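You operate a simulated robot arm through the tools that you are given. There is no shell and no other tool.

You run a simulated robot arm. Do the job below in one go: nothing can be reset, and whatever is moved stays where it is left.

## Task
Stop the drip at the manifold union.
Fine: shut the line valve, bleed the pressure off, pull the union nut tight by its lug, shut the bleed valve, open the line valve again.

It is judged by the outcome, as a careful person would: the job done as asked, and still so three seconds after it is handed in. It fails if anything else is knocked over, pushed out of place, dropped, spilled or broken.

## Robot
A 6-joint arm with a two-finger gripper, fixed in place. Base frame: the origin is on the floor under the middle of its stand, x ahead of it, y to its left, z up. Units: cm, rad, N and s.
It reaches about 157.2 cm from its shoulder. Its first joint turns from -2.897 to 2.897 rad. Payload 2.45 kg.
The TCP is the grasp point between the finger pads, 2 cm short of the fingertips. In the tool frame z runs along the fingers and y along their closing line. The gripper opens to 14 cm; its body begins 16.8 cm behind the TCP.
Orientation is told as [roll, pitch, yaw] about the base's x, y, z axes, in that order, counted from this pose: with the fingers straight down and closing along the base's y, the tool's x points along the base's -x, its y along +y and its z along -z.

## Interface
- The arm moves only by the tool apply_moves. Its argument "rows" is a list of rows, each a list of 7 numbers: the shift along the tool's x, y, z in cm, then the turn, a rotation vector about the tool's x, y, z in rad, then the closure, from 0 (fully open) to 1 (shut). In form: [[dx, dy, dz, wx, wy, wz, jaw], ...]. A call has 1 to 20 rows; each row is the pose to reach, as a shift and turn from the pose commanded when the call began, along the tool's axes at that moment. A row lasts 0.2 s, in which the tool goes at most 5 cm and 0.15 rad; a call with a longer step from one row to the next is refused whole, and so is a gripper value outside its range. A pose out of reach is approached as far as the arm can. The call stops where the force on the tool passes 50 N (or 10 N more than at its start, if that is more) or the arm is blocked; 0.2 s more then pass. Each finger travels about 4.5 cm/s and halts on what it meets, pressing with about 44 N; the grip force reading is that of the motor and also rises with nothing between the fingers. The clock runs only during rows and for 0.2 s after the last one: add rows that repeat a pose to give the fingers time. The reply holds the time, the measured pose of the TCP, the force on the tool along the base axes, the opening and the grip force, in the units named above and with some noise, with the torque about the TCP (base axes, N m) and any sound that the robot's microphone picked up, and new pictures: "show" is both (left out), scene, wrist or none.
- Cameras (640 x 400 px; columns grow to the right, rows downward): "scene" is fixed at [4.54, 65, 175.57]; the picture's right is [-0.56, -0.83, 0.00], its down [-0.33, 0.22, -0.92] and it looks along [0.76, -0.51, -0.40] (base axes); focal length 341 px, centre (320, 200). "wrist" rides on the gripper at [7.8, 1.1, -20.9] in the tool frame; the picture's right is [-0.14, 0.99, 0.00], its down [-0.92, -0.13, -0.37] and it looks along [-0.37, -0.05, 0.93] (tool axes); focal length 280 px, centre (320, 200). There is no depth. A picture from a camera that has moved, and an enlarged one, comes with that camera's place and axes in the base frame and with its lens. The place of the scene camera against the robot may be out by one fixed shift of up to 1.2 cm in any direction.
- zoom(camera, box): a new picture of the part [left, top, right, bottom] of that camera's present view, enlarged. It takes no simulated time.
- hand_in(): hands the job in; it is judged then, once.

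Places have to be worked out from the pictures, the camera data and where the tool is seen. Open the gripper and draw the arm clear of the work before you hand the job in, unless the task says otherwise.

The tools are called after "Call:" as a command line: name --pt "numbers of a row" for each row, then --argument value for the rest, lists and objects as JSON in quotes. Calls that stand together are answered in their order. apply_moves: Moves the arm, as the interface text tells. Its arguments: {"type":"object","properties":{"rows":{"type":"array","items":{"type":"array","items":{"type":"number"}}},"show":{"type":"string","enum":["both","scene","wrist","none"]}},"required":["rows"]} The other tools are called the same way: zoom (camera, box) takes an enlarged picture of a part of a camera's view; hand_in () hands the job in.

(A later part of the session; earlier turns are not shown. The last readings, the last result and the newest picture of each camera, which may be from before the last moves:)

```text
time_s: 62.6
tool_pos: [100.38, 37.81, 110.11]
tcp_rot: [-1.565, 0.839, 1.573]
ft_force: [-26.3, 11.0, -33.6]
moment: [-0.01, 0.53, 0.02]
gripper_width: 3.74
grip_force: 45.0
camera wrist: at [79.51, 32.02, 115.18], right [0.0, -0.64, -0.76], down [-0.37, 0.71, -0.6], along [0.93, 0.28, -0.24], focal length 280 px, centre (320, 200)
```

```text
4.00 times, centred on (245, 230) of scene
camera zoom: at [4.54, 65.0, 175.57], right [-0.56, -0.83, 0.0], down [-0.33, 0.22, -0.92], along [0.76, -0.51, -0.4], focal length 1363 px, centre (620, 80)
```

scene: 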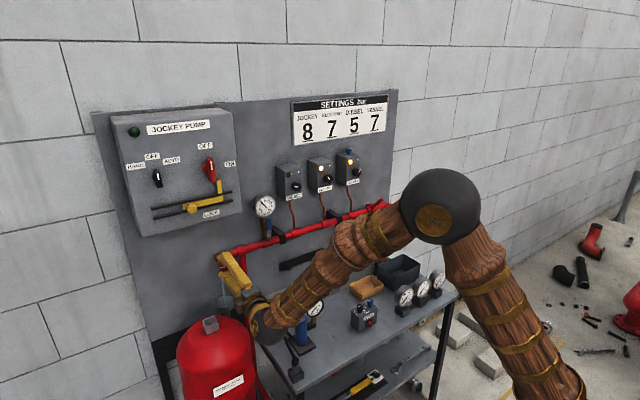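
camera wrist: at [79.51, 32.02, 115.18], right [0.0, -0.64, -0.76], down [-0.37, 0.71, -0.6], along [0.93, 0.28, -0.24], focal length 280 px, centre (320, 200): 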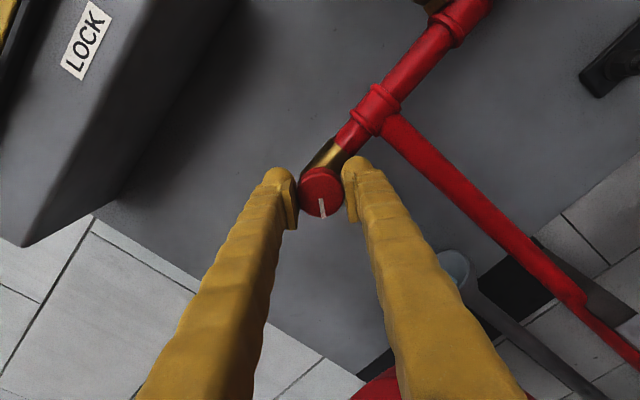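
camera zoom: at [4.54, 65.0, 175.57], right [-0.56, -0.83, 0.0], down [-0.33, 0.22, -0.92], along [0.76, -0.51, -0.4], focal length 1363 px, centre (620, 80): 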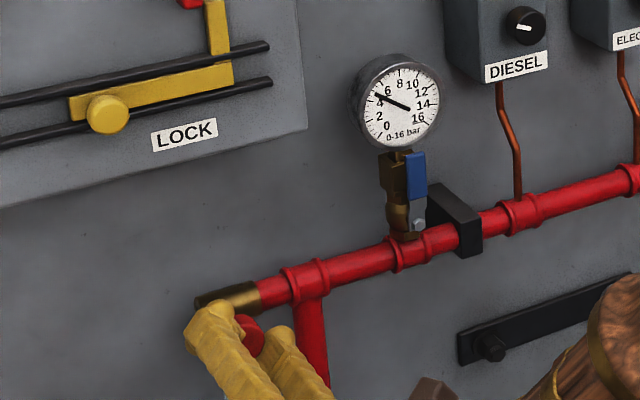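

The gauge is near 4.6 bar and falling about 0.2 bar/s. I'll let go of the knob (it stays open), back straight out, and roll the wrist back level while the pressure runs off.

Call:
apply_moves --pt "-0.1 0 -0.1 0 0 0 0.6" --pt "-0.1 0 -0.1 0 0 0 0.5" --pt "-0.1 0 -0.1 0 0 0 0.5" --pt "-0.1 0 -0.1 0 0 0 0.5" --pt "-0.1 0 -3 0 0 0 0.5" --pt "-0.1 0 -7 0 0 0 0.5" --pt "-0.1 0 -11 0 0 0 0.5" --pt "-0.1 0 -14 0 0 0 0.5" --pt "-0.1 0 -15 0 0 0.12 0.5" --pt "-0.1 0 -15 0 0 0.26 0.5" --pt "-0.1 0 -15 0 0 0.4 0.5" --pt "-0.1 0 -15 0 0 0.54 0.5" --pt "-0.1 0 -15 0 0 0.68 0.5" --pt "-0.1 0 -15 0 0 0.82 0.5" --pt "-0.1 0 -15 0 0 0.96 0.5" --pt "-0.1 0 -15 0 0 1.1 0.5" --pt "-0.1 0 -15 0 0 1.24 0.5" --pt "-0.1 0 -15 0 0 1.38 0.5" --pt "-0.1 0 -15 0 0 1.52 0.5" --pt "-0.1 0 -15 0 0 1.66 0.5" --show "both"

Call:
zoom --camera "scene" --box '[205, 180, 285, 280]'

```text
time_s: 66.8
tool_pos: [85.25, 37.9, 110.19]
tcp_rot: [-1.567, -0.825, 1.567]
ft_force: [-0.3, 1.4, -0.1]
moment: [-0.01, -0.02, 0.01]
gripper_width: 7.01
grip_force: 0.2
camera wrist: at [64.49, 33.63, 103.65], right [0.0, 0.82, -0.57], down [-0.37, 0.53, 0.76], along [0.93, 0.21, 0.3], focal length 280 px, centre (320, 200)
```

scene: 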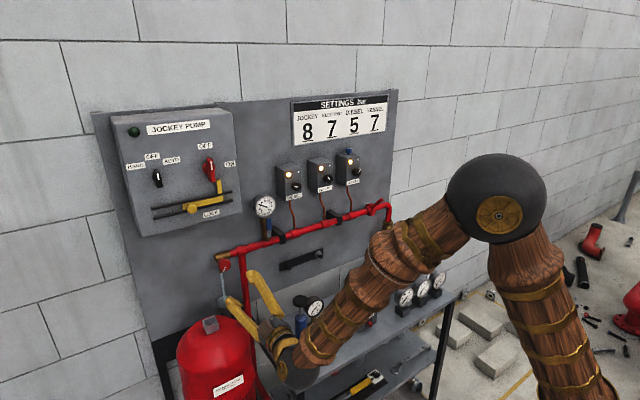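
wrist: 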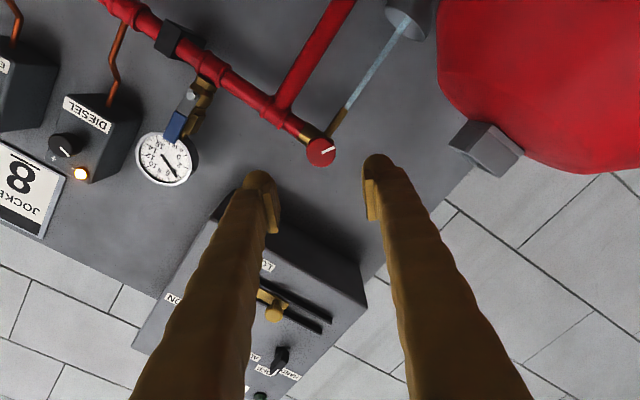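

```text
4.00 times, centred on (245, 230) of scene
camera zoom: at [4.54, 65.0, 175.57], right [-0.56, -0.83, 0.0], down [-0.33, 0.22, -0.92], along [0.76, -0.51, -0.4], focal length 1363 px, centre (620, 80)
```

zoom: 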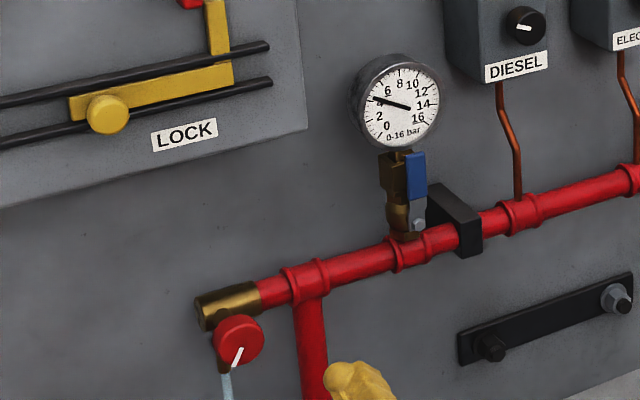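

The gauge is about 4.2 bar and dropping; the jet runs cleanly into the funnel. I'll level the wrist, rise, and move along to in front of the union while it bleeds.

Call:
apply_moves --pt "-2.2 -2.0 0 0 0 0.12 0.55" --pt "-4.4 -4.07 0 0 0 0.25 0.6" --pt "-6.46 -5.98 0 0 0 0.38 0.6" --pt "-3.74 -8.92 0 0 0 0.51 0.6" --pt "-1.03 -11.85 0 0 0 0.64 0.6" --pt "1.69 -14.79 0 0 0 0.747 0.6" --pt "4.4 -17.72 0 0 0 0.747 0.6" --pt "7.12 -20.66 0 0 0 0.747 0.6" --pt "9.84 -23.6 0 0 0 0.747 0.6" --pt "12.55 -26.5 0 0 0 0.747 0.6" --pt "15.27 -29.5 0 0 0 0.747 0.6" --pt "17.98 -32.4 0 0 0 0.747 0.6" --pt "20.7 -35.3 0 0 0 0.747 0.6" --pt "23.4 -38.3 0 0 0 0.747 0.6" --pt "26.1 -41.2 0 0 0 0.747 0.6" --pt "28.85 -44.15 0 0 0 0.747 0.6" --pt "31.57 -47.1 0 0 0 0.747 0.6" --pt "34.3 -50.0 0 0 0 0.747 0.6" --pt "37.0 -53.0 0 0 0 0.747 0.6" --pt "39.7 -55.9 0 0 0 0.747 0.6" --show "both"

Call:
zoom --camera "scene" --box '[205, 180, 285, 280]'

```text
time_s: 71.0
tool_pos: [85.25, -30.14, 119.21]
tcp_rot: [-0.916, -1.567, 0.917]
ft_force: [0.1, 0.8, -0.2]
moment: [-0.04, 0.0, 0.02]
gripper_width: 5.59
grip_force: 0.1
camera wrist: at [64.36, -28.91, 111.37], right [0.0, 0.99, 0.14], down [-0.37, -0.13, 0.92], along [0.93, -0.05, 0.36], focal length 280 px, centre (320, 200)
```

scene: 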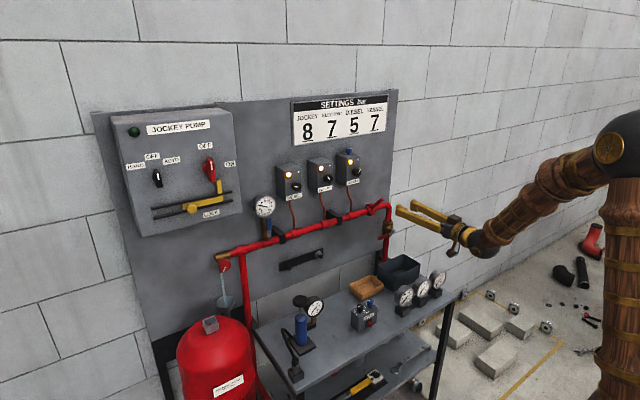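
wrist: 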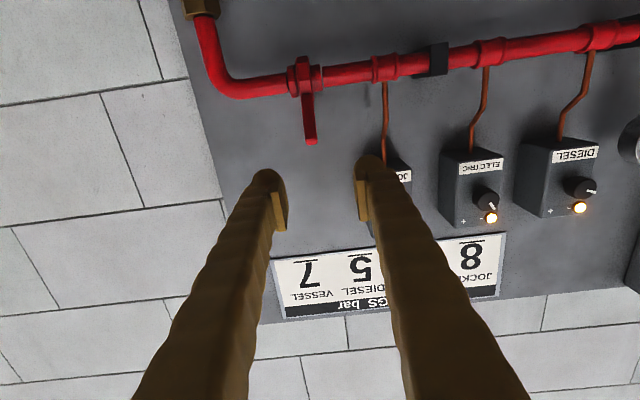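

```text
4.00 times, centred on (245, 230) of scene
camera zoom: at [4.54, 65.0, 175.57], right [-0.56, -0.83, 0.0], down [-0.33, 0.22, -0.92], along [0.76, -0.51, -0.4], focal length 1363 px, centre (620, 80)
```

zoom: 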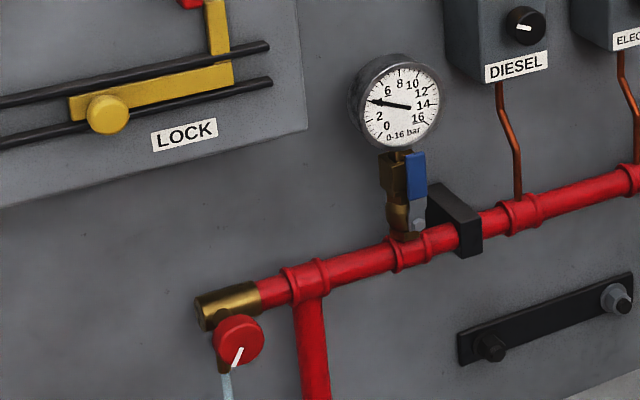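

The gauge is just under 4 bar, still falling. While it bleeds, I'll locate the lug precisely from here.

Call:
zoom --camera "wrist" --box '[260, 40, 360, 160]'

Call:
zoom --camera "scene" --box '[345, 190, 425, 260]'

```text
3.33 times, centred on (310, 100) of wrist
camera zoom: at [64.36, -28.91, 111.37], right [0.0, 0.99, 0.14], down [-0.37, -0.13, 0.92], along [0.93, -0.05, 0.36], focal length 935 px, centre (353, 533)
```

zoom: 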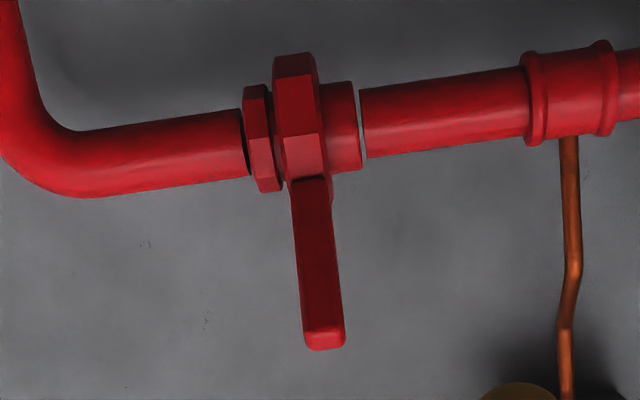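

```text
5.71 times, centred on (385, 225) of scene
camera zoom: at [4.54, 65.0, 175.57], right [-0.56, -0.83, 0.0], down [-0.33, 0.22, -0.92], along [0.76, -0.51, -0.4], focal length 1948 px, centre (-51, 57)
```

zoom: 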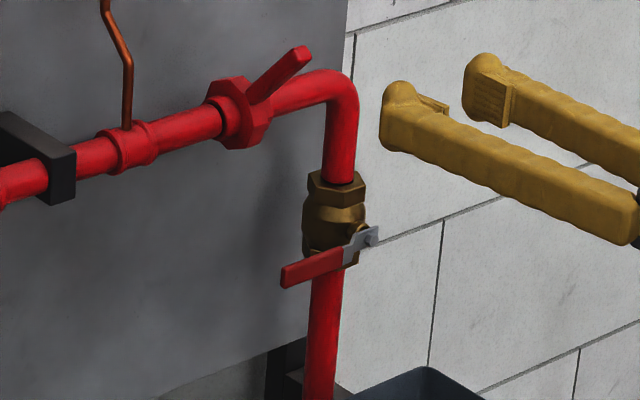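

Lug tip is at about (99.3, -30.8, 117.3) and 1.6 cm wide in y; the nut axis is at (106, ·, 110.9), so the lug points about 44° above horizontal toward me. I'll move to a standby point in front of it and wait for the pressure to fall.

Call:
apply_moves --pt "1.4 -0.35 3 0 0 0 0.6" --pt "2.8 -0.7 6 0 0 0 0.6" --pt "2.8 -0.7 6 0 0 0 0.6" --pt "2.8 -0.7 6 0 0 0 0.6" --pt "2.8 -0.7 6 0 0 0 0.6" --pt "2.8 -0.7 6 0 0 0 0.6" --pt "2.8 -0.7 6 0 0 0 0.6" --pt "2.8 -0.7 6 0 0 0 0.6" --pt "2.8 -0.7 6 0 0 0 0.6" --pt "2.8 -0.7 6 0 0 0 0.6" --pt "2.8 -0.7 6 0 0 0 0.6" --pt "2.8 -0.7 6 0 0 0 0.6" --pt "2.8 -0.7 6 0 0 0 0.6" --pt "2.8 -0.7 6 0 0 0 0.6" --pt "2.8 -0.7 6 0 0 0 0.6" --pt "2.8 -0.7 6 0 0 0 0.6" --pt "2.8 -0.7 6 0 0 0 0.6" --pt "2.8 -0.7 6 0 0 0 0.6" --pt "2.8 -0.7 6 0 0 0 0.6" --pt "2.8 -0.7 6 0 0 0 0.6" --show "both"

Call:
zoom --camera "scene" --box '[245, 190, 285, 225]'

Call:
zoom --camera "wrist" --box '[250, 40, 390, 220]'

```text
time_s: 75.2
tool_pos: [91.32, -30.9, 116.3]
tcp_rot: [-0.847, -1.567, 0.845]
ft_force: [0.0, -0.2, -0.6]
moment: [-0.01, -0.02, 0.02]
gripper_width: 5.58
grip_force: 0.0
camera wrist: at [70.43, -29.57, 108.46], right [0.0, 0.99, 0.14], down [-0.37, -0.13, 0.92], along [0.93, -0.05, 0.36], focal length 280 px, centre (320, 200)
```

scene: 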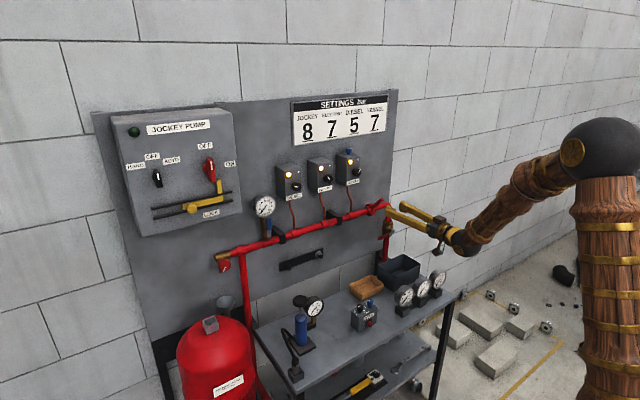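
wrist: 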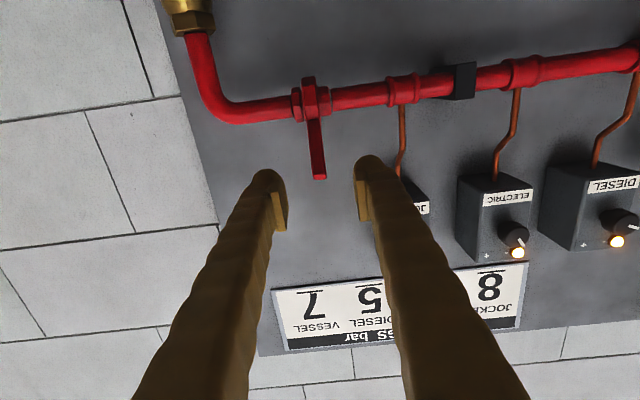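

```text
11.43 times, centred on (265, 208) of scene
camera zoom: at [4.54, 65.0, 175.57], right [-0.56, -0.83, 0.0], down [-0.33, 0.22, -0.92], along [0.76, -0.51, -0.4], focal length 3895 px, centre (949, 114)
```

zoom: 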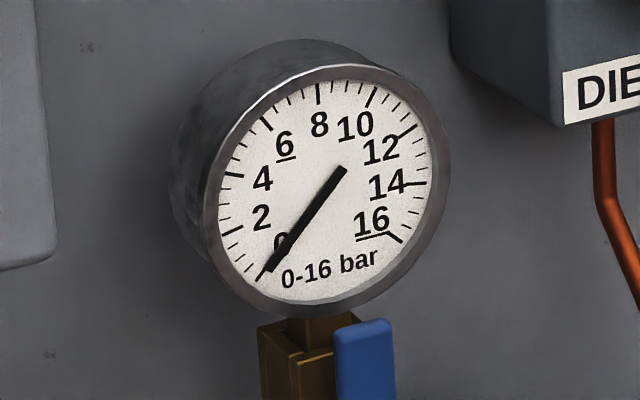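

```text
2.22 times, centred on (320, 130) of wrist
camera zoom: at [70.43, -29.57, 108.46], right [0.0, 0.99, 0.14], down [-0.37, -0.13, 0.92], along [0.93, -0.05, 0.36], focal length 623 px, centre (320, 356)
```

zoom: 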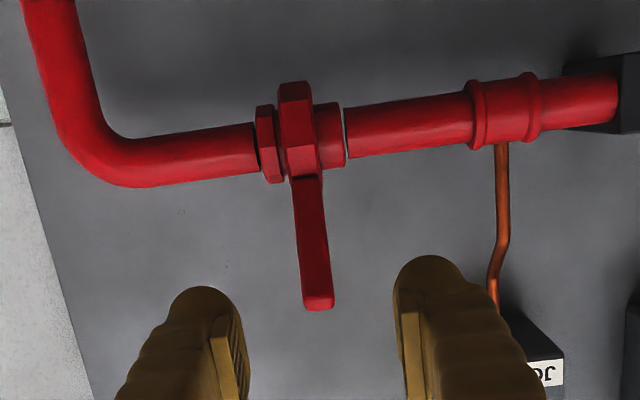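

The pressure is fully off: the gauge is at 0 and the jet has stopped. I'll advance onto the lug and clamp it.

Call:
apply_moves --pt "0 0.1 3 0 0 0 0.6" --pt "0 0.15 6 0 0 0 0.6" --pt "0 0.15 8 0 0 0 0.6" --pt "0 0.15 9.0 0 0 0 0.6" --pt "0 0.15 9.0 0 0 0 0.8" --pt "0 0.15 9.0 0 0 0 0.9" --pt "0 0.15 9.0 0 0 0 0.95" --pt "0 0.15 9.0 0 0 0 0.95" --pt "0 0.15 9.0 0 0 0 0.95" --show "both"

Call:
zoom --camera "wrist" --box '[250, 60, 390, 240]'

Call:
zoom --camera "scene" --box '[345, 190, 425, 260]'

```text
time_s: 77.2
tool_pos: [100.28, -30.73, 116.28]
tcp_rot: [-0.603, -1.567, 0.603]
ft_force: [-2.3, -21.6, -2.4]
moment: [0.04, 0.28, -0.29]
gripper_width: 2.12
grip_force: 10.5
camera wrist: at [79.39, -29.43, 108.45], right [0.0, 0.99, 0.14], down [-0.37, -0.13, 0.92], along [0.93, -0.05, 0.36], focal length 280 px, centre (320, 200)
```

scene: 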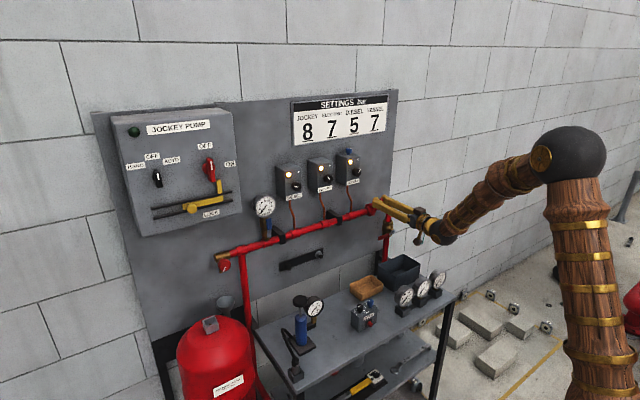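
wrist: 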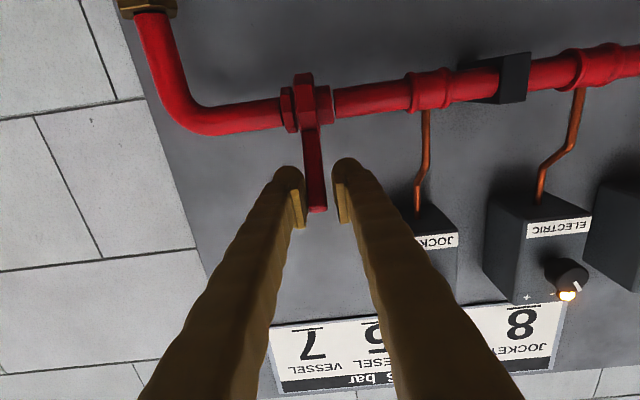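

```text
2.22 times, centred on (320, 150) of wrist
camera zoom: at [79.39, -29.43, 108.45], right [0.0, 0.99, 0.14], down [-0.37, -0.13, 0.92], along [0.93, -0.05, 0.36], focal length 623 px, centre (320, 311)
```

zoom: 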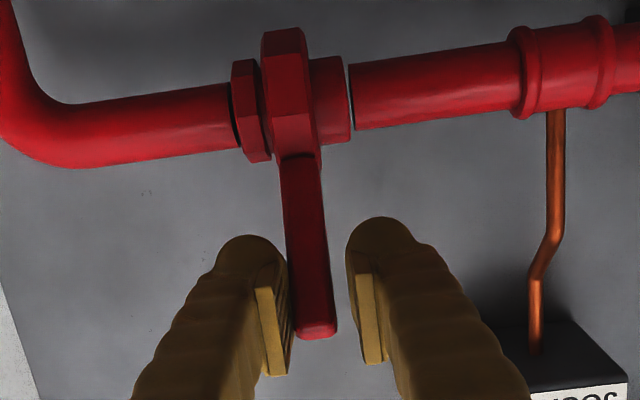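

```text
5.71 times, centred on (385, 225) of scene
camera zoom: at [4.54, 65.0, 175.57], right [-0.56, -0.83, 0.0], down [-0.33, 0.22, -0.92], along [0.76, -0.51, -0.4], focal length 1948 px, centre (-51, 57)
```

zoom: 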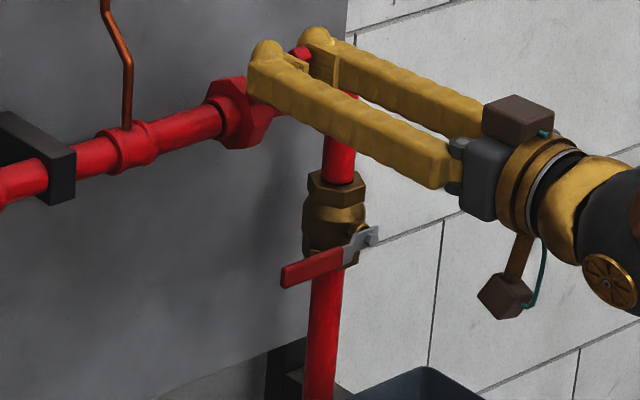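

Only the -y finger is touching (the lug sits about 3 mm toward -y). I'll shift over 3.5 mm to centre and let both pads clamp.

Call:
apply_moves --pt "0 -0.2 0 0 0 0 0.95" --pt "0 -0.35 0 0 0 0 0.95" --pt "0 -0.35 0 0 0 0 0.95" --pt "0 -0.35 0 0 0 0 0.95" --show "wrist"

Call:
zoom --camera "wrist" --box '[250, 60, 390, 240]'

```text
time_s: 78.2
tool_pos: [100.42, -30.95, 116.35]
tcp_rot: [-0.956, -1.567, 0.954]
ft_force: [-1.7, -13.6, 2.4]
moment: [-0.03, -0.05, -0.15]
gripper_width: 1.57
grip_force: 6.5
camera wrist: at [79.46, -29.73, 108.46], right [0.0, 0.99, 0.14], down [-0.37, -0.13, 0.92], along [0.93, -0.05, 0.36], focal length 280 px, centre (320, 200)
```

wrist: 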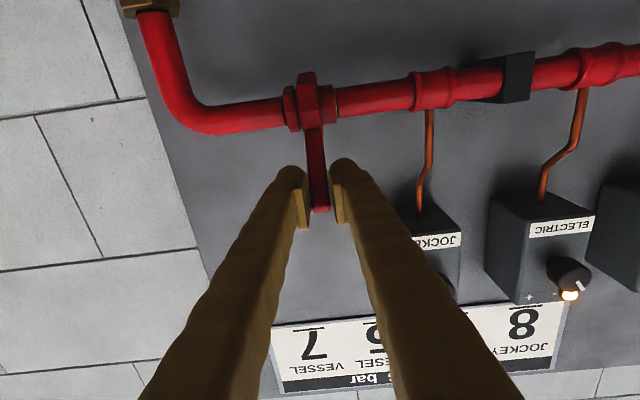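

```text
2.22 times, centred on (320, 150) of wrist
camera zoom: at [79.46, -29.73, 108.46], right [0.0, 0.99, 0.14], down [-0.37, -0.13, 0.92], along [0.93, -0.05, 0.36], focal length 623 px, centre (320, 311)
```

zoom: 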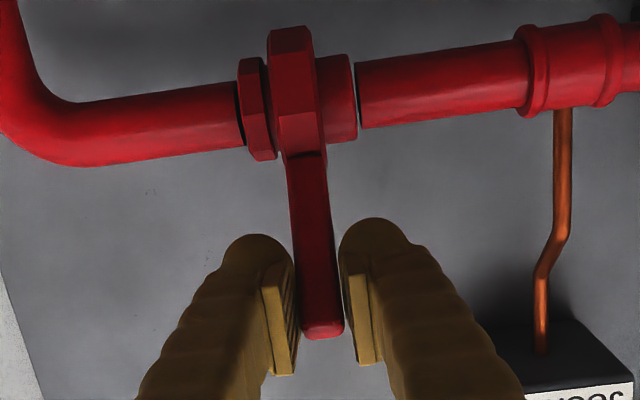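

Nearly centred; I'll nudge another 1.5 mm and command full closure to get a firm clamp.

Call:
apply_moves --pt "0 -0.15 0 0 0 0 1.0" --pt "0 -0.15 0 0 0 0 1.0" --pt "0 -0.15 0 0 0 0 1.0" --show "none"

```text
time_s: 79.0
tool_pos: [100.37, -30.91, 116.37]
tcp_rot: [-0.875, -1.566, 0.876]
ft_force: [6.5, 7.4, 0.1]
moment: [0.09, -0.43, 0.07]
gripper_width: 1.52
grip_force: 40.7
```

Clamped firmly (1.52 cm, 41 N). Now I'll pull the lug down and toward me along an arc about the nut axis, first about 16°, watching force.

Call:
apply_moves --pt "0.43 0 -0.36 0 0 0 1.0" --pt "0.86 0 -0.72 0 0 0 1.0" --pt "1.32 0 -1.0 0 0 0 1.0" --pt "1.78 0 -1.3 0 0 0 1.0" --show "both"

Call:
zoom --camera "wrist" --box '[250, 60, 390, 240]'

Call:
zoom --camera "scene" --box '[345, 190, 425, 260]'

```text
time_s: 80.0
tool_pos: [99.02, -30.97, 114.63]
tcp_rot: [-1.349, -1.568, 1.35]
ft_force: [-4.4, 19.6, 18.5]
moment: [0.04, -1.3, 0.22]
gripper_width: 1.5
grip_force: 41.0
camera wrist: at [78.14, -29.79, 106.75], right [0.0, 0.99, 0.14], down [-0.37, -0.13, 0.92], along [0.93, -0.05, 0.36], focal length 280 px, centre (320, 200)
```

scene: 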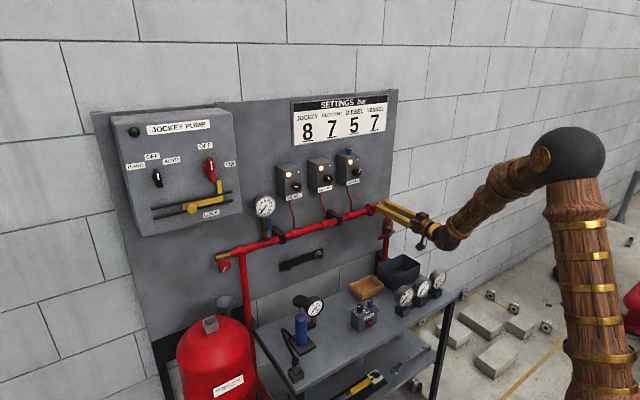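
wrist: 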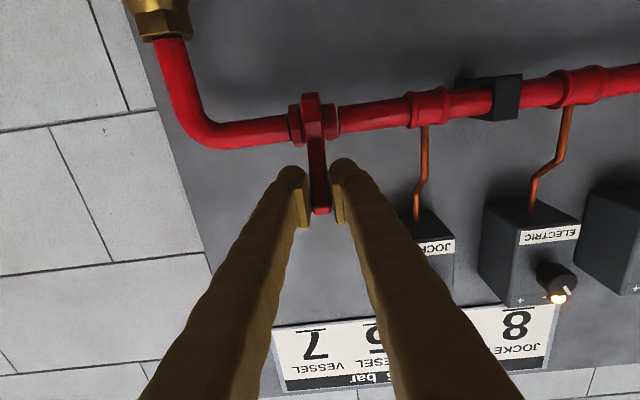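

```text
2.22 times, centred on (320, 150) of wrist
camera zoom: at [78.14, -29.79, 106.75], right [0.0, 0.99, 0.14], down [-0.37, -0.13, 0.92], along [0.93, -0.05, 0.36], focal length 623 px, centre (320, 311)
```

zoom: 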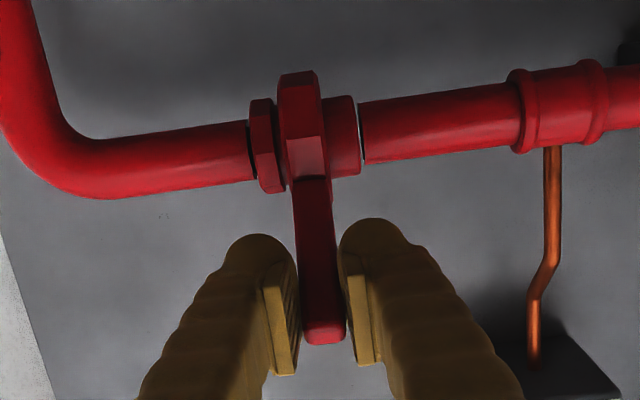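

```text
5.71 times, centred on (385, 225) of scene
camera zoom: at [4.54, 65.0, 175.57], right [-0.56, -0.83, 0.0], down [-0.33, 0.22, -0.92], along [0.76, -0.51, -0.4], focal length 1948 px, centre (-51, 57)
```

zoom: 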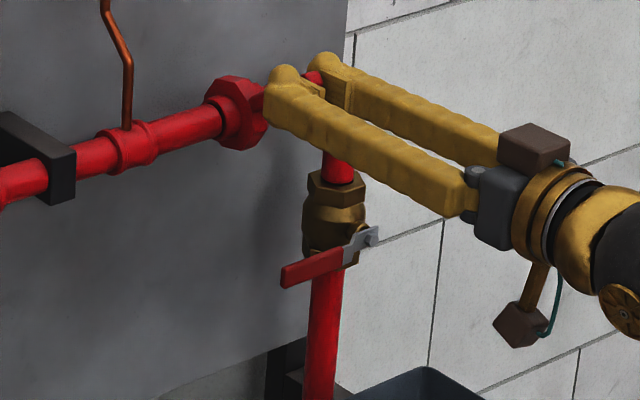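

The nut is turning with the lug and the force is rising (about 18 N). I'll continue the pull in small steps.

Call:
apply_moves --pt "0.5 0.1 -0.24 0 0 0 1.0" --pt "1.01 0.1 -0.45 0 0 0 1.0" --pt "1.53 0.1 -0.62 0 0 0 1.0" --pt "2.06 0.1 -0.75 0 0 0 1.0" --show "both"

Call:
zoom --camera "wrist" --box '[250, 60, 390, 240]'

Call:
zoom --camera "scene" --box '[345, 190, 425, 260]'

```text
time_s: 81.0
tool_pos: [98.24, -31.0, 112.55]
tcp_rot: [-0.95, -1.566, 0.949]
ft_force: [-6.0, 4.9, 15.8]
moment: [0.0, -1.26, 0.05]
gripper_width: 1.49
grip_force: 40.9
camera wrist: at [77.35, -29.76, 104.63], right [0.0, 0.99, 0.14], down [-0.37, -0.13, 0.92], along [0.93, -0.05, 0.36], focal length 280 px, centre (320, 200)
```

scene: 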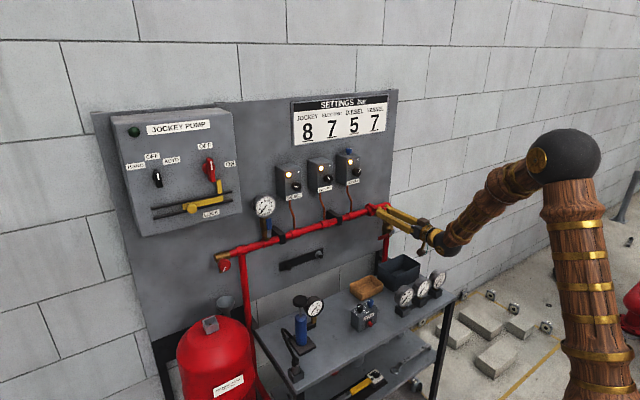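
wrist: 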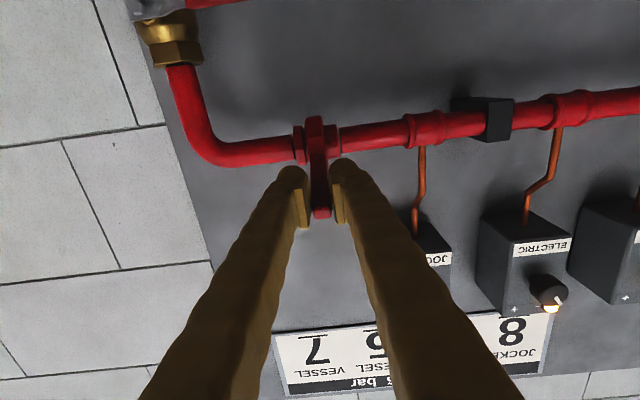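

```text
2.22 times, centred on (320, 150) of wrist
camera zoom: at [77.35, -29.76, 104.63], right [0.0, 0.99, 0.14], down [-0.37, -0.13, 0.92], along [0.93, -0.05, 0.36], focal length 623 px, centre (320, 311)
```

zoom: 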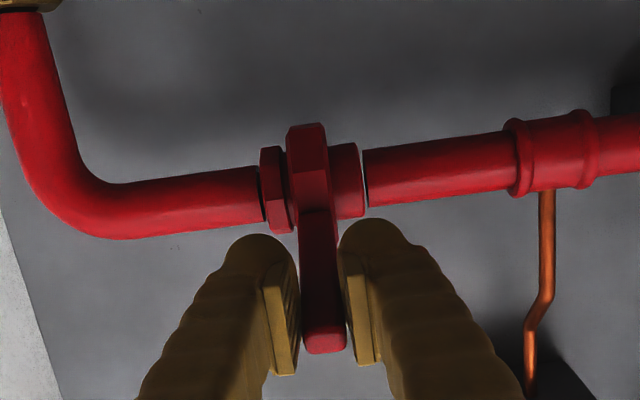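

```text
5.71 times, centred on (385, 225) of scene
camera zoom: at [4.54, 65.0, 175.57], right [-0.56, -0.83, 0.0], down [-0.33, 0.22, -0.92], along [0.76, -0.51, -0.4], focal length 1948 px, centre (-51, 57)
```

zoom: 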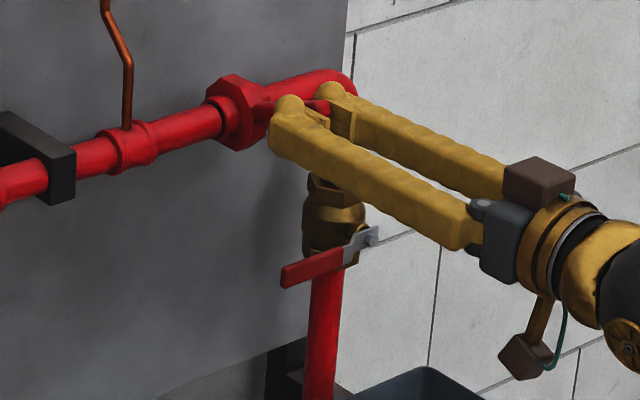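

Still turning with a steady drag of about 16 N; the lug is about 12° above horizontal. I'll keep pulling down in small steps.

Call:
apply_moves --pt "0.54 0 -0.09 0 0 0 1.0" --pt "1.08 0 -0.15 0 0 0 1.0" --pt "1.63 0 -0.17 0 0 0 1.0" --pt "2.18 0 -0.15 0 0 0 1.0" --pt "2.72 0 -0.09 0 0 0 1.0" --show "both"

Call:
zoom --camera "wrist" --box '[250, 60, 390, 240]'

Call:
zoom --camera "scene" --box '[345, 190, 425, 260]'

```text
time_s: 82.2
tool_pos: [98.08, -31.04, 109.91]
tcp_rot: [-1.768, -1.567, 1.767]
ft_force: [-25.5, 11.8, 27.6]
moment: [-0.03, -0.66, 0.17]
gripper_width: 1.48
grip_force: 41.3
camera wrist: at [77.3, -29.79, 102.05], right [0.0, 0.99, 0.13], down [-0.37, -0.12, 0.92], along [0.93, -0.05, 0.37], focal length 280 px, centre (320, 200)
```

scene: 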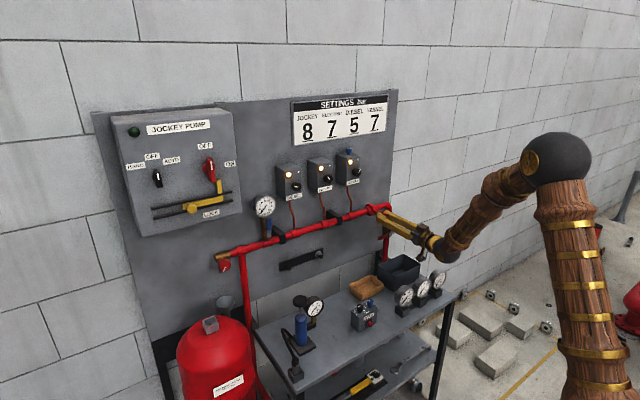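
wrist: 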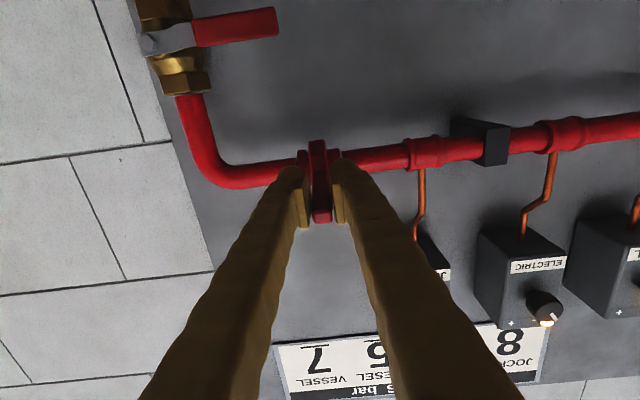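

```text
2.22 times, centred on (320, 150) of wrist
camera zoom: at [77.3, -29.79, 102.05], right [0.0, 0.99, 0.13], down [-0.37, -0.12, 0.92], along [0.93, -0.05, 0.37], focal length 623 px, centre (320, 311)
```

zoom: 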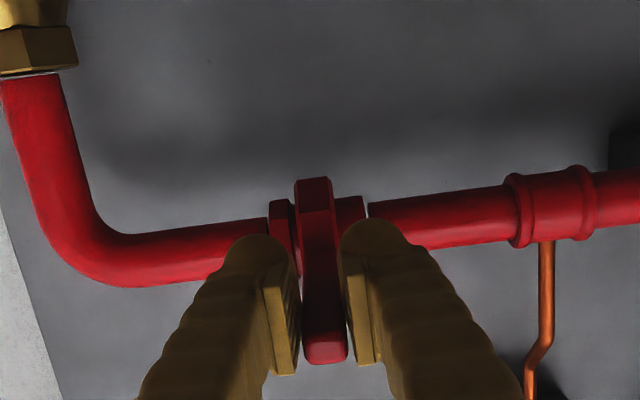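

```text
5.71 times, centred on (385, 225) of scene
camera zoom: at [4.54, 65.0, 175.57], right [-0.56, -0.83, 0.0], down [-0.33, 0.22, -0.92], along [0.76, -0.51, -0.4], focal length 1948 px, centre (-51, 57)
```

zoom: 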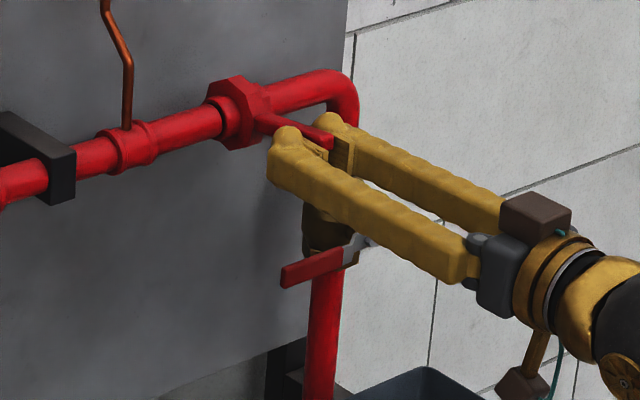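

The drag has risen to about 28 N vertical with some radial load, so it may be nearing tight. I'll continue in small steps with a slight radial relief.

Call:
apply_moves --pt "0.27 0 -0.1 0 0 0 1.0" --pt "0.54 0 -0.06 0 0 0 1.0" --pt "0.8 0 0.0 0 0 0 1.0" --pt "1.07 0 0.07 0 0 0 1.0" --show "both"

Call:
zoom --camera "wrist" --box '[250, 60, 390, 240]'

Call:
zoom --camera "scene" --box '[345, 190, 425, 260]'

```text
time_s: 83.2
tool_pos: [98.27, -31.06, 108.53]
tcp_rot: [-0.181, -1.565, 0.178]
ft_force: [0.1, -0.2, -0.5]
moment: [0.02, 0.03, 0.0]
gripper_width: 0.0
grip_force: 28.9
camera wrist: at [77.32, -29.78, 100.68], right [0.0, 0.99, 0.14], down [-0.36, -0.13, 0.92], along [0.93, -0.05, 0.36], focal length 280 px, centre (320, 200)
```

scene: 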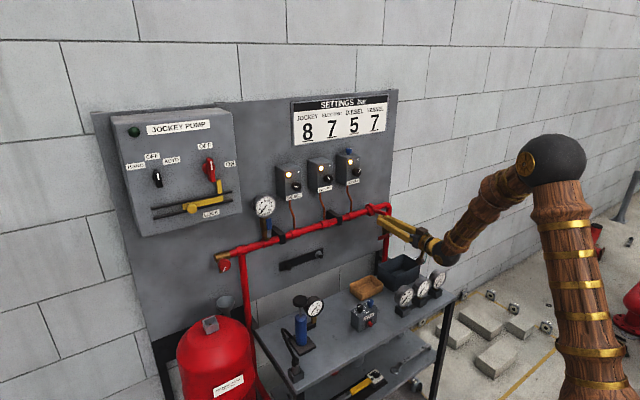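
wrist: 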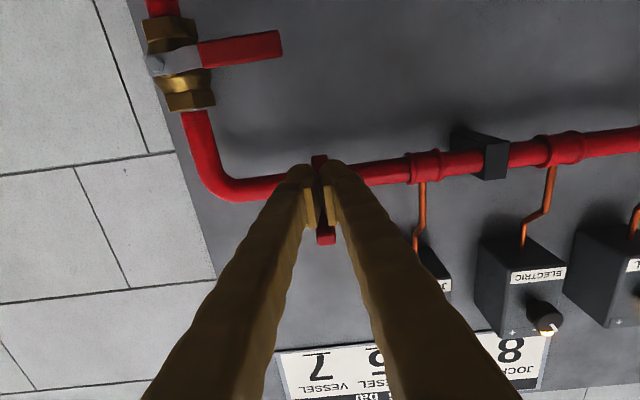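

```text
2.22 times, centred on (320, 150) of wrist
camera zoom: at [77.32, -29.78, 100.68], right [0.0, 0.99, 0.14], down [-0.36, -0.13, 0.92], along [0.93, -0.05, 0.36], focal length 623 px, centre (320, 311)
```

zoom: 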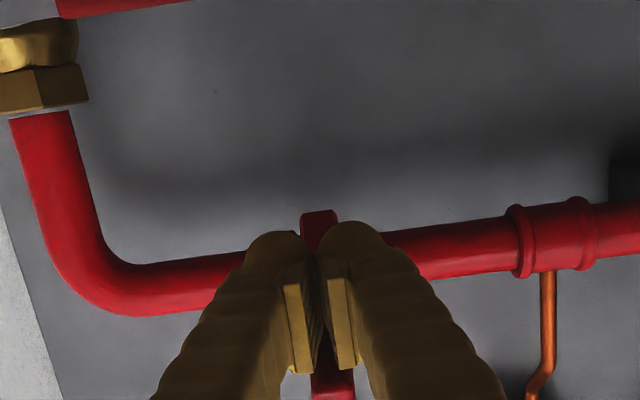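

```text
5.71 times, centred on (385, 225) of scene
camera zoom: at [4.54, 65.0, 175.57], right [-0.56, -0.83, 0.0], down [-0.33, 0.22, -0.92], along [0.76, -0.51, -0.4], focal length 1948 px, centre (-51, 57)
```

zoom: 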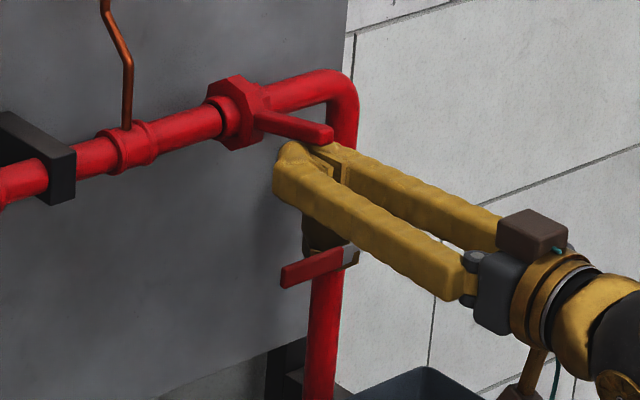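

The pads slipped off below the lug, which stopped about horizontal, so resistance rose there (about 44° of turn). To confirm it's really tight, I'll back out, come over the top with closed fingers and press the lug down from above.

Call:
apply_moves --pt "0 0 -3 0 0 0 1.0" --pt "0 0 -6 0 0 0 1.0" --pt "0 0 -9 0 0 0 1.0" --pt "-3 0 -9 0 0 0 1.0" --pt "-6 0 -9 0 0 0 1.0" --pt "-8 0 -8 0 0 0 1.0" --pt "-8.5 0 -5 0 0 0 1.0" --pt "-8.5 0 -2 0 0 0 1.0" --pt "-8.5 0 -1 0 0 0 1.0" --pt "-8.5 0 -1 0 0 0 1.0" --show "both"

Call:
zoom --camera "wrist" --box '[250, 80, 390, 260]'

Call:
zoom --camera "scene" --box '[345, 190, 425, 260]'

```text
time_s: 85.4
tool_pos: [97.25, -31.07, 117.25]
tcp_rot: [-0.921, -1.567, 0.918]
ft_force: [0.3, 0.3, -0.1]
moment: [0.01, -0.01, -0.04]
gripper_width: 0.01
grip_force: 29.0
camera wrist: at [76.39, -29.72, 109.37], right [0.0, 0.99, 0.14], down [-0.37, -0.13, 0.92], along [0.93, -0.05, 0.36], focal length 280 px, centre (320, 200)
```

scene: 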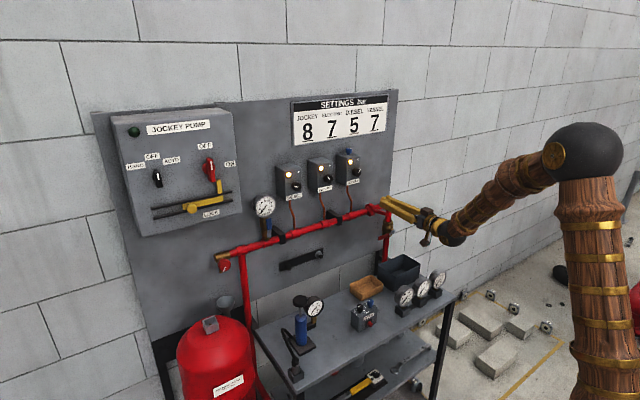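
wrist: 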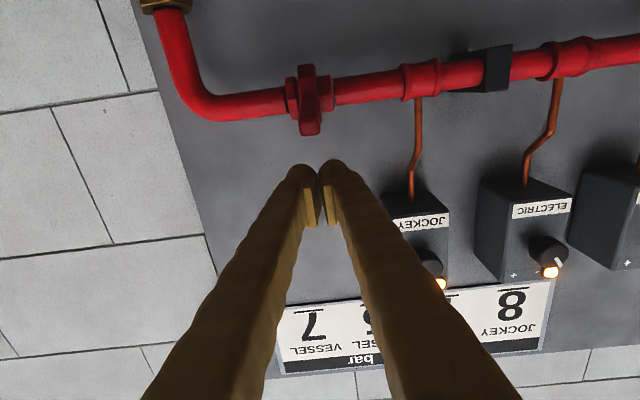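

```text
2.22 times, centred on (320, 170) of wrist
camera zoom: at [76.39, -29.72, 109.37], right [0.0, 0.99, 0.14], down [-0.37, -0.13, 0.92], along [0.93, -0.05, 0.36], focal length 623 px, centre (320, 267)
```

zoom: 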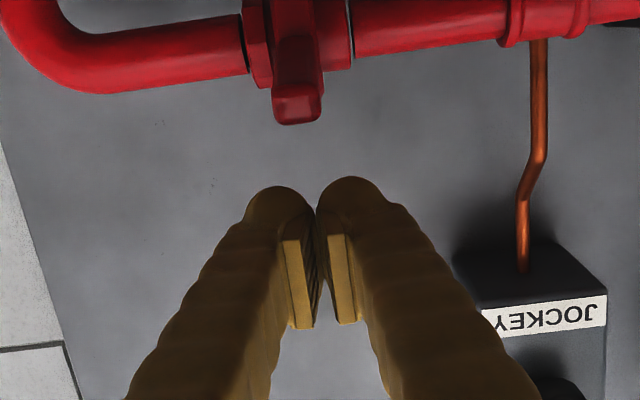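

```text
5.71 times, centred on (385, 225) of scene
camera zoom: at [4.54, 65.0, 175.57], right [-0.56, -0.83, 0.0], down [-0.33, 0.22, -0.92], along [0.76, -0.51, -0.4], focal length 1948 px, centre (-51, 57)
```

zoom: 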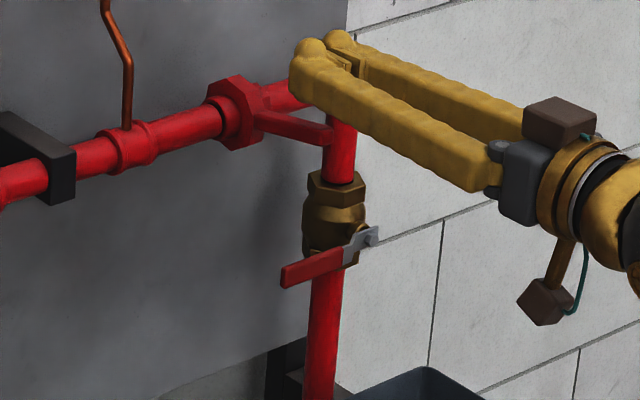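

The lug tip is at z≈111.6, just above horizontal. I'll shift so one finger covers it and press down from above in small steps until the force limit stops me.

Call:
apply_moves --pt "0.5 -0.6 0 0 0 0 1.0" --pt "1.2 -1.2 0 0 0 0 1.0" --pt "2.0 -1.2 0 0 0 0 1.0" --pt "2.6 -1.2 0 0 0 0 1.0" --pt "3.0 -1.2 0 0 0 0 1.0" --pt "3.3 -1.2 0 0 0 0 1.0" --pt "3.6 -1.2 0 0 0 0 1.0" --pt "3.9 -1.2 0 0 0 0 1.0" --pt "4.2 -1.2 0 0 0 0 1.0" --pt "4.5 -1.2 0 0 0 0 1.0" --pt "4.8 -1.2 0 0 0 0 1.0" --show "both"

Call:
zoom --camera "wrist" --box '[250, 80, 390, 260]'

Call:
zoom --camera "scene" --box '[345, 190, 425, 260]'

```text
time_s: 87.3
tool_pos: [97.29, -32.23, 113.93]
tcp_rot: [-2.725, -1.561, 2.725]
ft_force: [3.2, 0.8, 11.2]
moment: [0.12, -0.16, 0.02]
gripper_width: 0.0
grip_force: 29.3
stopped in row 9: the force on the tool passed its limit at 54 N (the readings are from after the stop); the commanded pose is now the measured one
camera wrist: at [76.51, -31.0, 105.85], right [0.0, 0.99, 0.13], down [-0.38, -0.12, 0.92], along [0.93, -0.05, 0.37], focal length 280 px, centre (320, 200)
```

scene: 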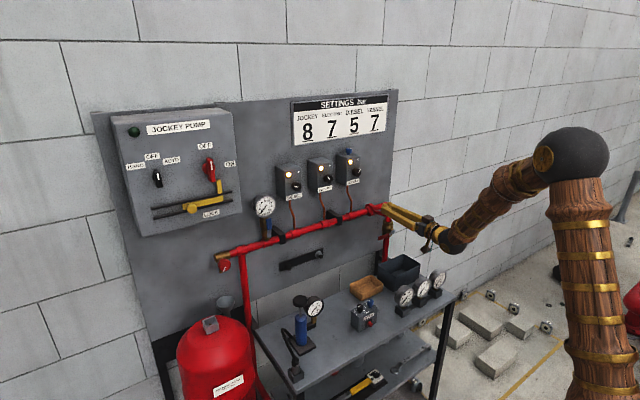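
wrist: 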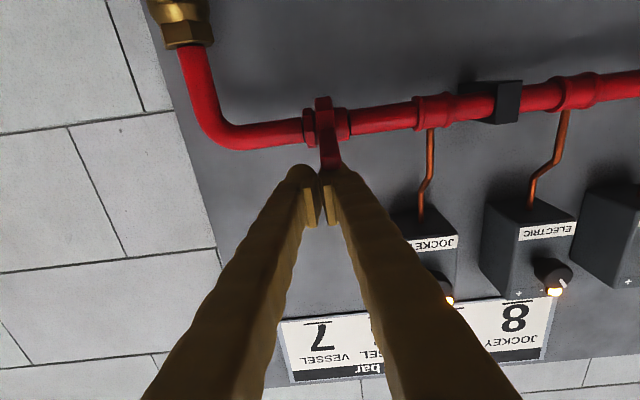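

```text
2.22 times, centred on (320, 170) of wrist
camera zoom: at [76.51, -31.0, 105.85], right [0.0, 0.99, 0.13], down [-0.38, -0.12, 0.92], along [0.93, -0.05, 0.37], focal length 623 px, centre (320, 267)
```

zoom: 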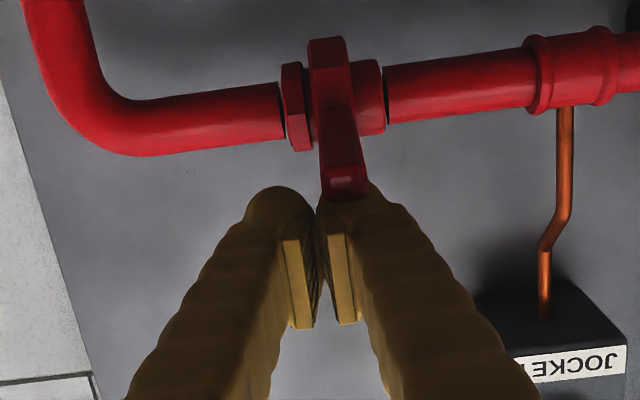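

```text
5.71 times, centred on (385, 225) of scene
camera zoom: at [4.54, 65.0, 175.57], right [-0.56, -0.83, 0.0], down [-0.33, 0.22, -0.92], along [0.76, -0.51, -0.4], focal length 1948 px, centre (-51, 57)
```

zoom: 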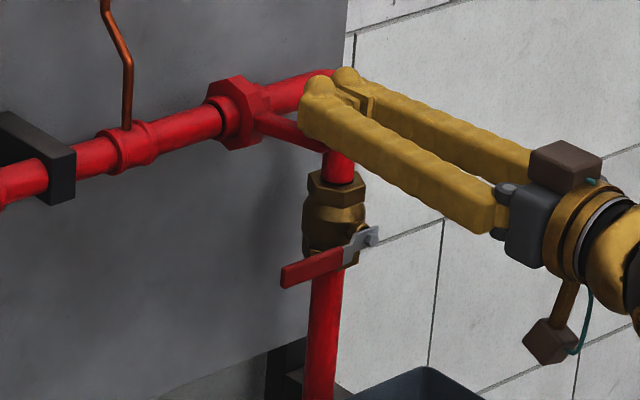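

It resisted up to 54 N with hardly any movement. I'll press once more to see whether it still moves at that load.

Call:
apply_moves --pt "0.15 0 0 0 0 0 1.0" --pt "0.3 0 0 0 0 0 1.0" --pt "0.45 0 0 0 0 0 1.0" --pt "0.6 0 0 0 0 0 1.0" --pt "0.75 0 0 0 0 0 1.0" --pt "0.9 0 0 0 0 0 1.0" --show "wrist"

Call:
zoom --camera "wrist" --box '[250, 80, 390, 260]'

Call:
zoom --camera "scene" --box '[345, 190, 425, 260]'

```text
time_s: 88.2
tool_pos: [97.33, -32.14, 113.95]
tcp_rot: [-2.801, -1.555, 2.798]
ft_force: [1.7, 0.7, 13.0]
moment: [0.14, -0.16, -0.01]
gripper_width: 0.0
grip_force: 29.3
stopped in row 4: the force on the tool passed its limit at 53 N (the readings are from after the stop); the commanded pose is now the measured one
camera wrist: at [76.59, -31.02, 105.71], right [0.0, 0.99, 0.13], down [-0.38, -0.12, 0.92], along [0.92, -0.05, 0.38], focal length 280 px, centre (320, 200)
```

wrist: 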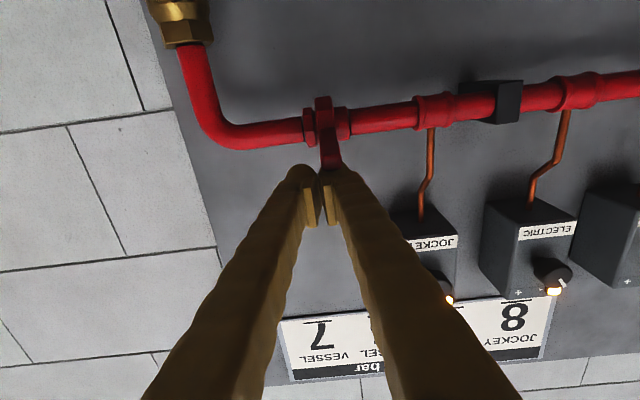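

```text
2.22 times, centred on (320, 170) of wrist
camera zoom: at [76.59, -31.02, 105.71], right [0.0, 0.99, 0.13], down [-0.38, -0.12, 0.92], along [0.92, -0.05, 0.38], focal length 623 px, centre (320, 267)
```

zoom: 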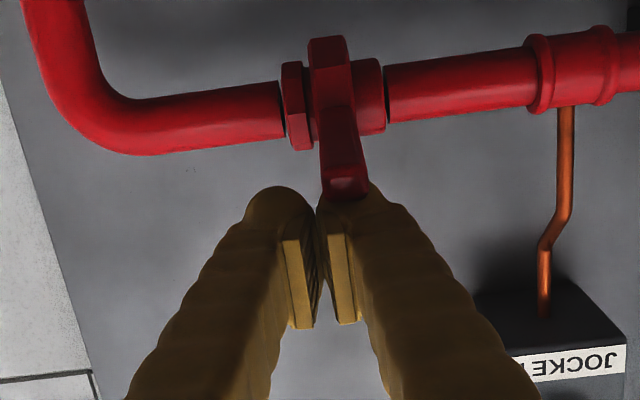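

```text
5.71 times, centred on (385, 225) of scene
camera zoom: at [4.54, 65.0, 175.57], right [-0.56, -0.83, 0.0], down [-0.33, 0.22, -0.92], along [0.76, -0.51, -0.4], focal length 1948 px, centre (-51, 57)
```

zoom: 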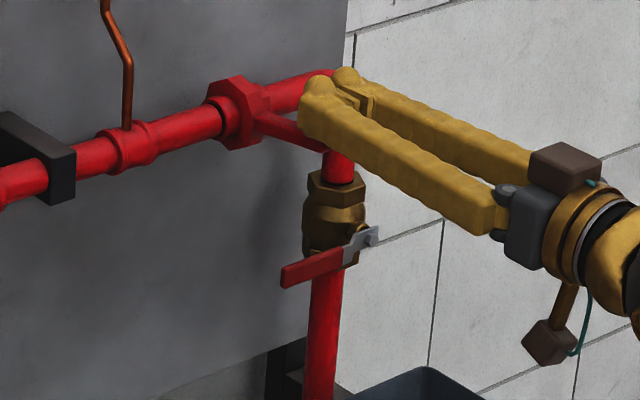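

No movement at all at 53 N on a ~8.5 cm arm, so the union nut is tight. I'll lift off and travel back to the bleed knob, rolling the wrist to about -2 rad on the way so I have travel to close it clockwise.

Call:
apply_moves --pt "-2 0 0 0 0.016 0 0.9" --pt "-4 0 -2 0 0.016 0 0.8" --pt "-5 0 -6 0 0.016 0 0.7" --pt "-5 2 -10 0 0.016 0 0.6" --pt "-5 6.55 -10 0 0.016 -0.13 0.5" --pt "-5 11.1 -10 0 0.016 -0.26 0.5" --pt "-5 15.65 -10 0 0.016 -0.39 0.5" --pt "-5 20.2 -10 0 0.015 -0.52 0.5" --pt "-5 24.75 -10 0 0.015 -0.65 0.5" --pt "-5 29.3 -10 0 0.015 -0.78 0.5" --pt "-5 33.85 -10 0 0.015 -0.91 0.5" --pt "-5 38.4 -10 0 0.015 -1.04 0.5" --pt "-5 42.95 -10 0 0.015 -1.17 0.5" --pt "-5 47.5 -10 0 0.015 -1.3 0.5" --pt "-5 52.05 -10 0 0.015 -1.43 0.5" --pt "-5 56.6 -10 0 0.015 -1.56 0.5" --pt "-5 61.15 -10 0 0.015 -1.69 0.5" --pt "-5 65.7 -10 0 0.015 -1.82 0.5" --pt "-5 70.2 -10 0 0.015 -1.95 0.5" --pt "-5 70.2 -10 0 0.015 -1.95 0.5" --show "both"

```text
time_s: 92.3
tool_pos: [87.38, 38.04, 118.23]
tcp_rot: [-1.579, 0.386, 1.558]
ft_force: [-0.9, 0.1, 0.5]
moment: [-0.02, 0.03, 0.02]
gripper_width: 6.99
grip_force: 0.1
camera wrist: at [66.44, 30.8, 119.95], right [0.0, -0.25, -0.97], down [-0.36, 0.91, -0.23], along [0.93, 0.35, -0.09], focal length 280 px, centre (320, 200)
```

scene: 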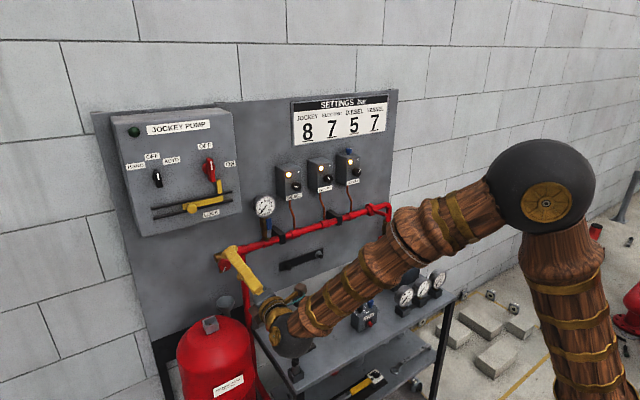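
wrist: 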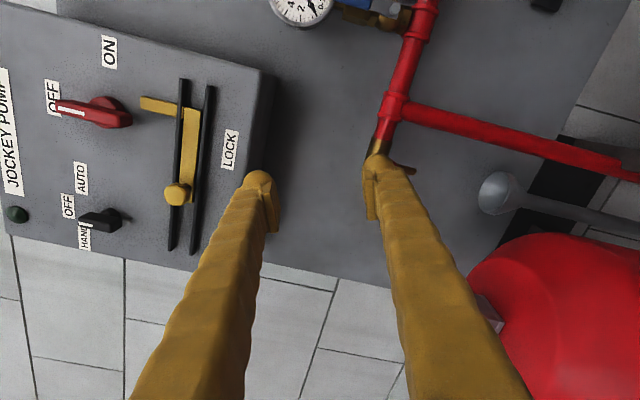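

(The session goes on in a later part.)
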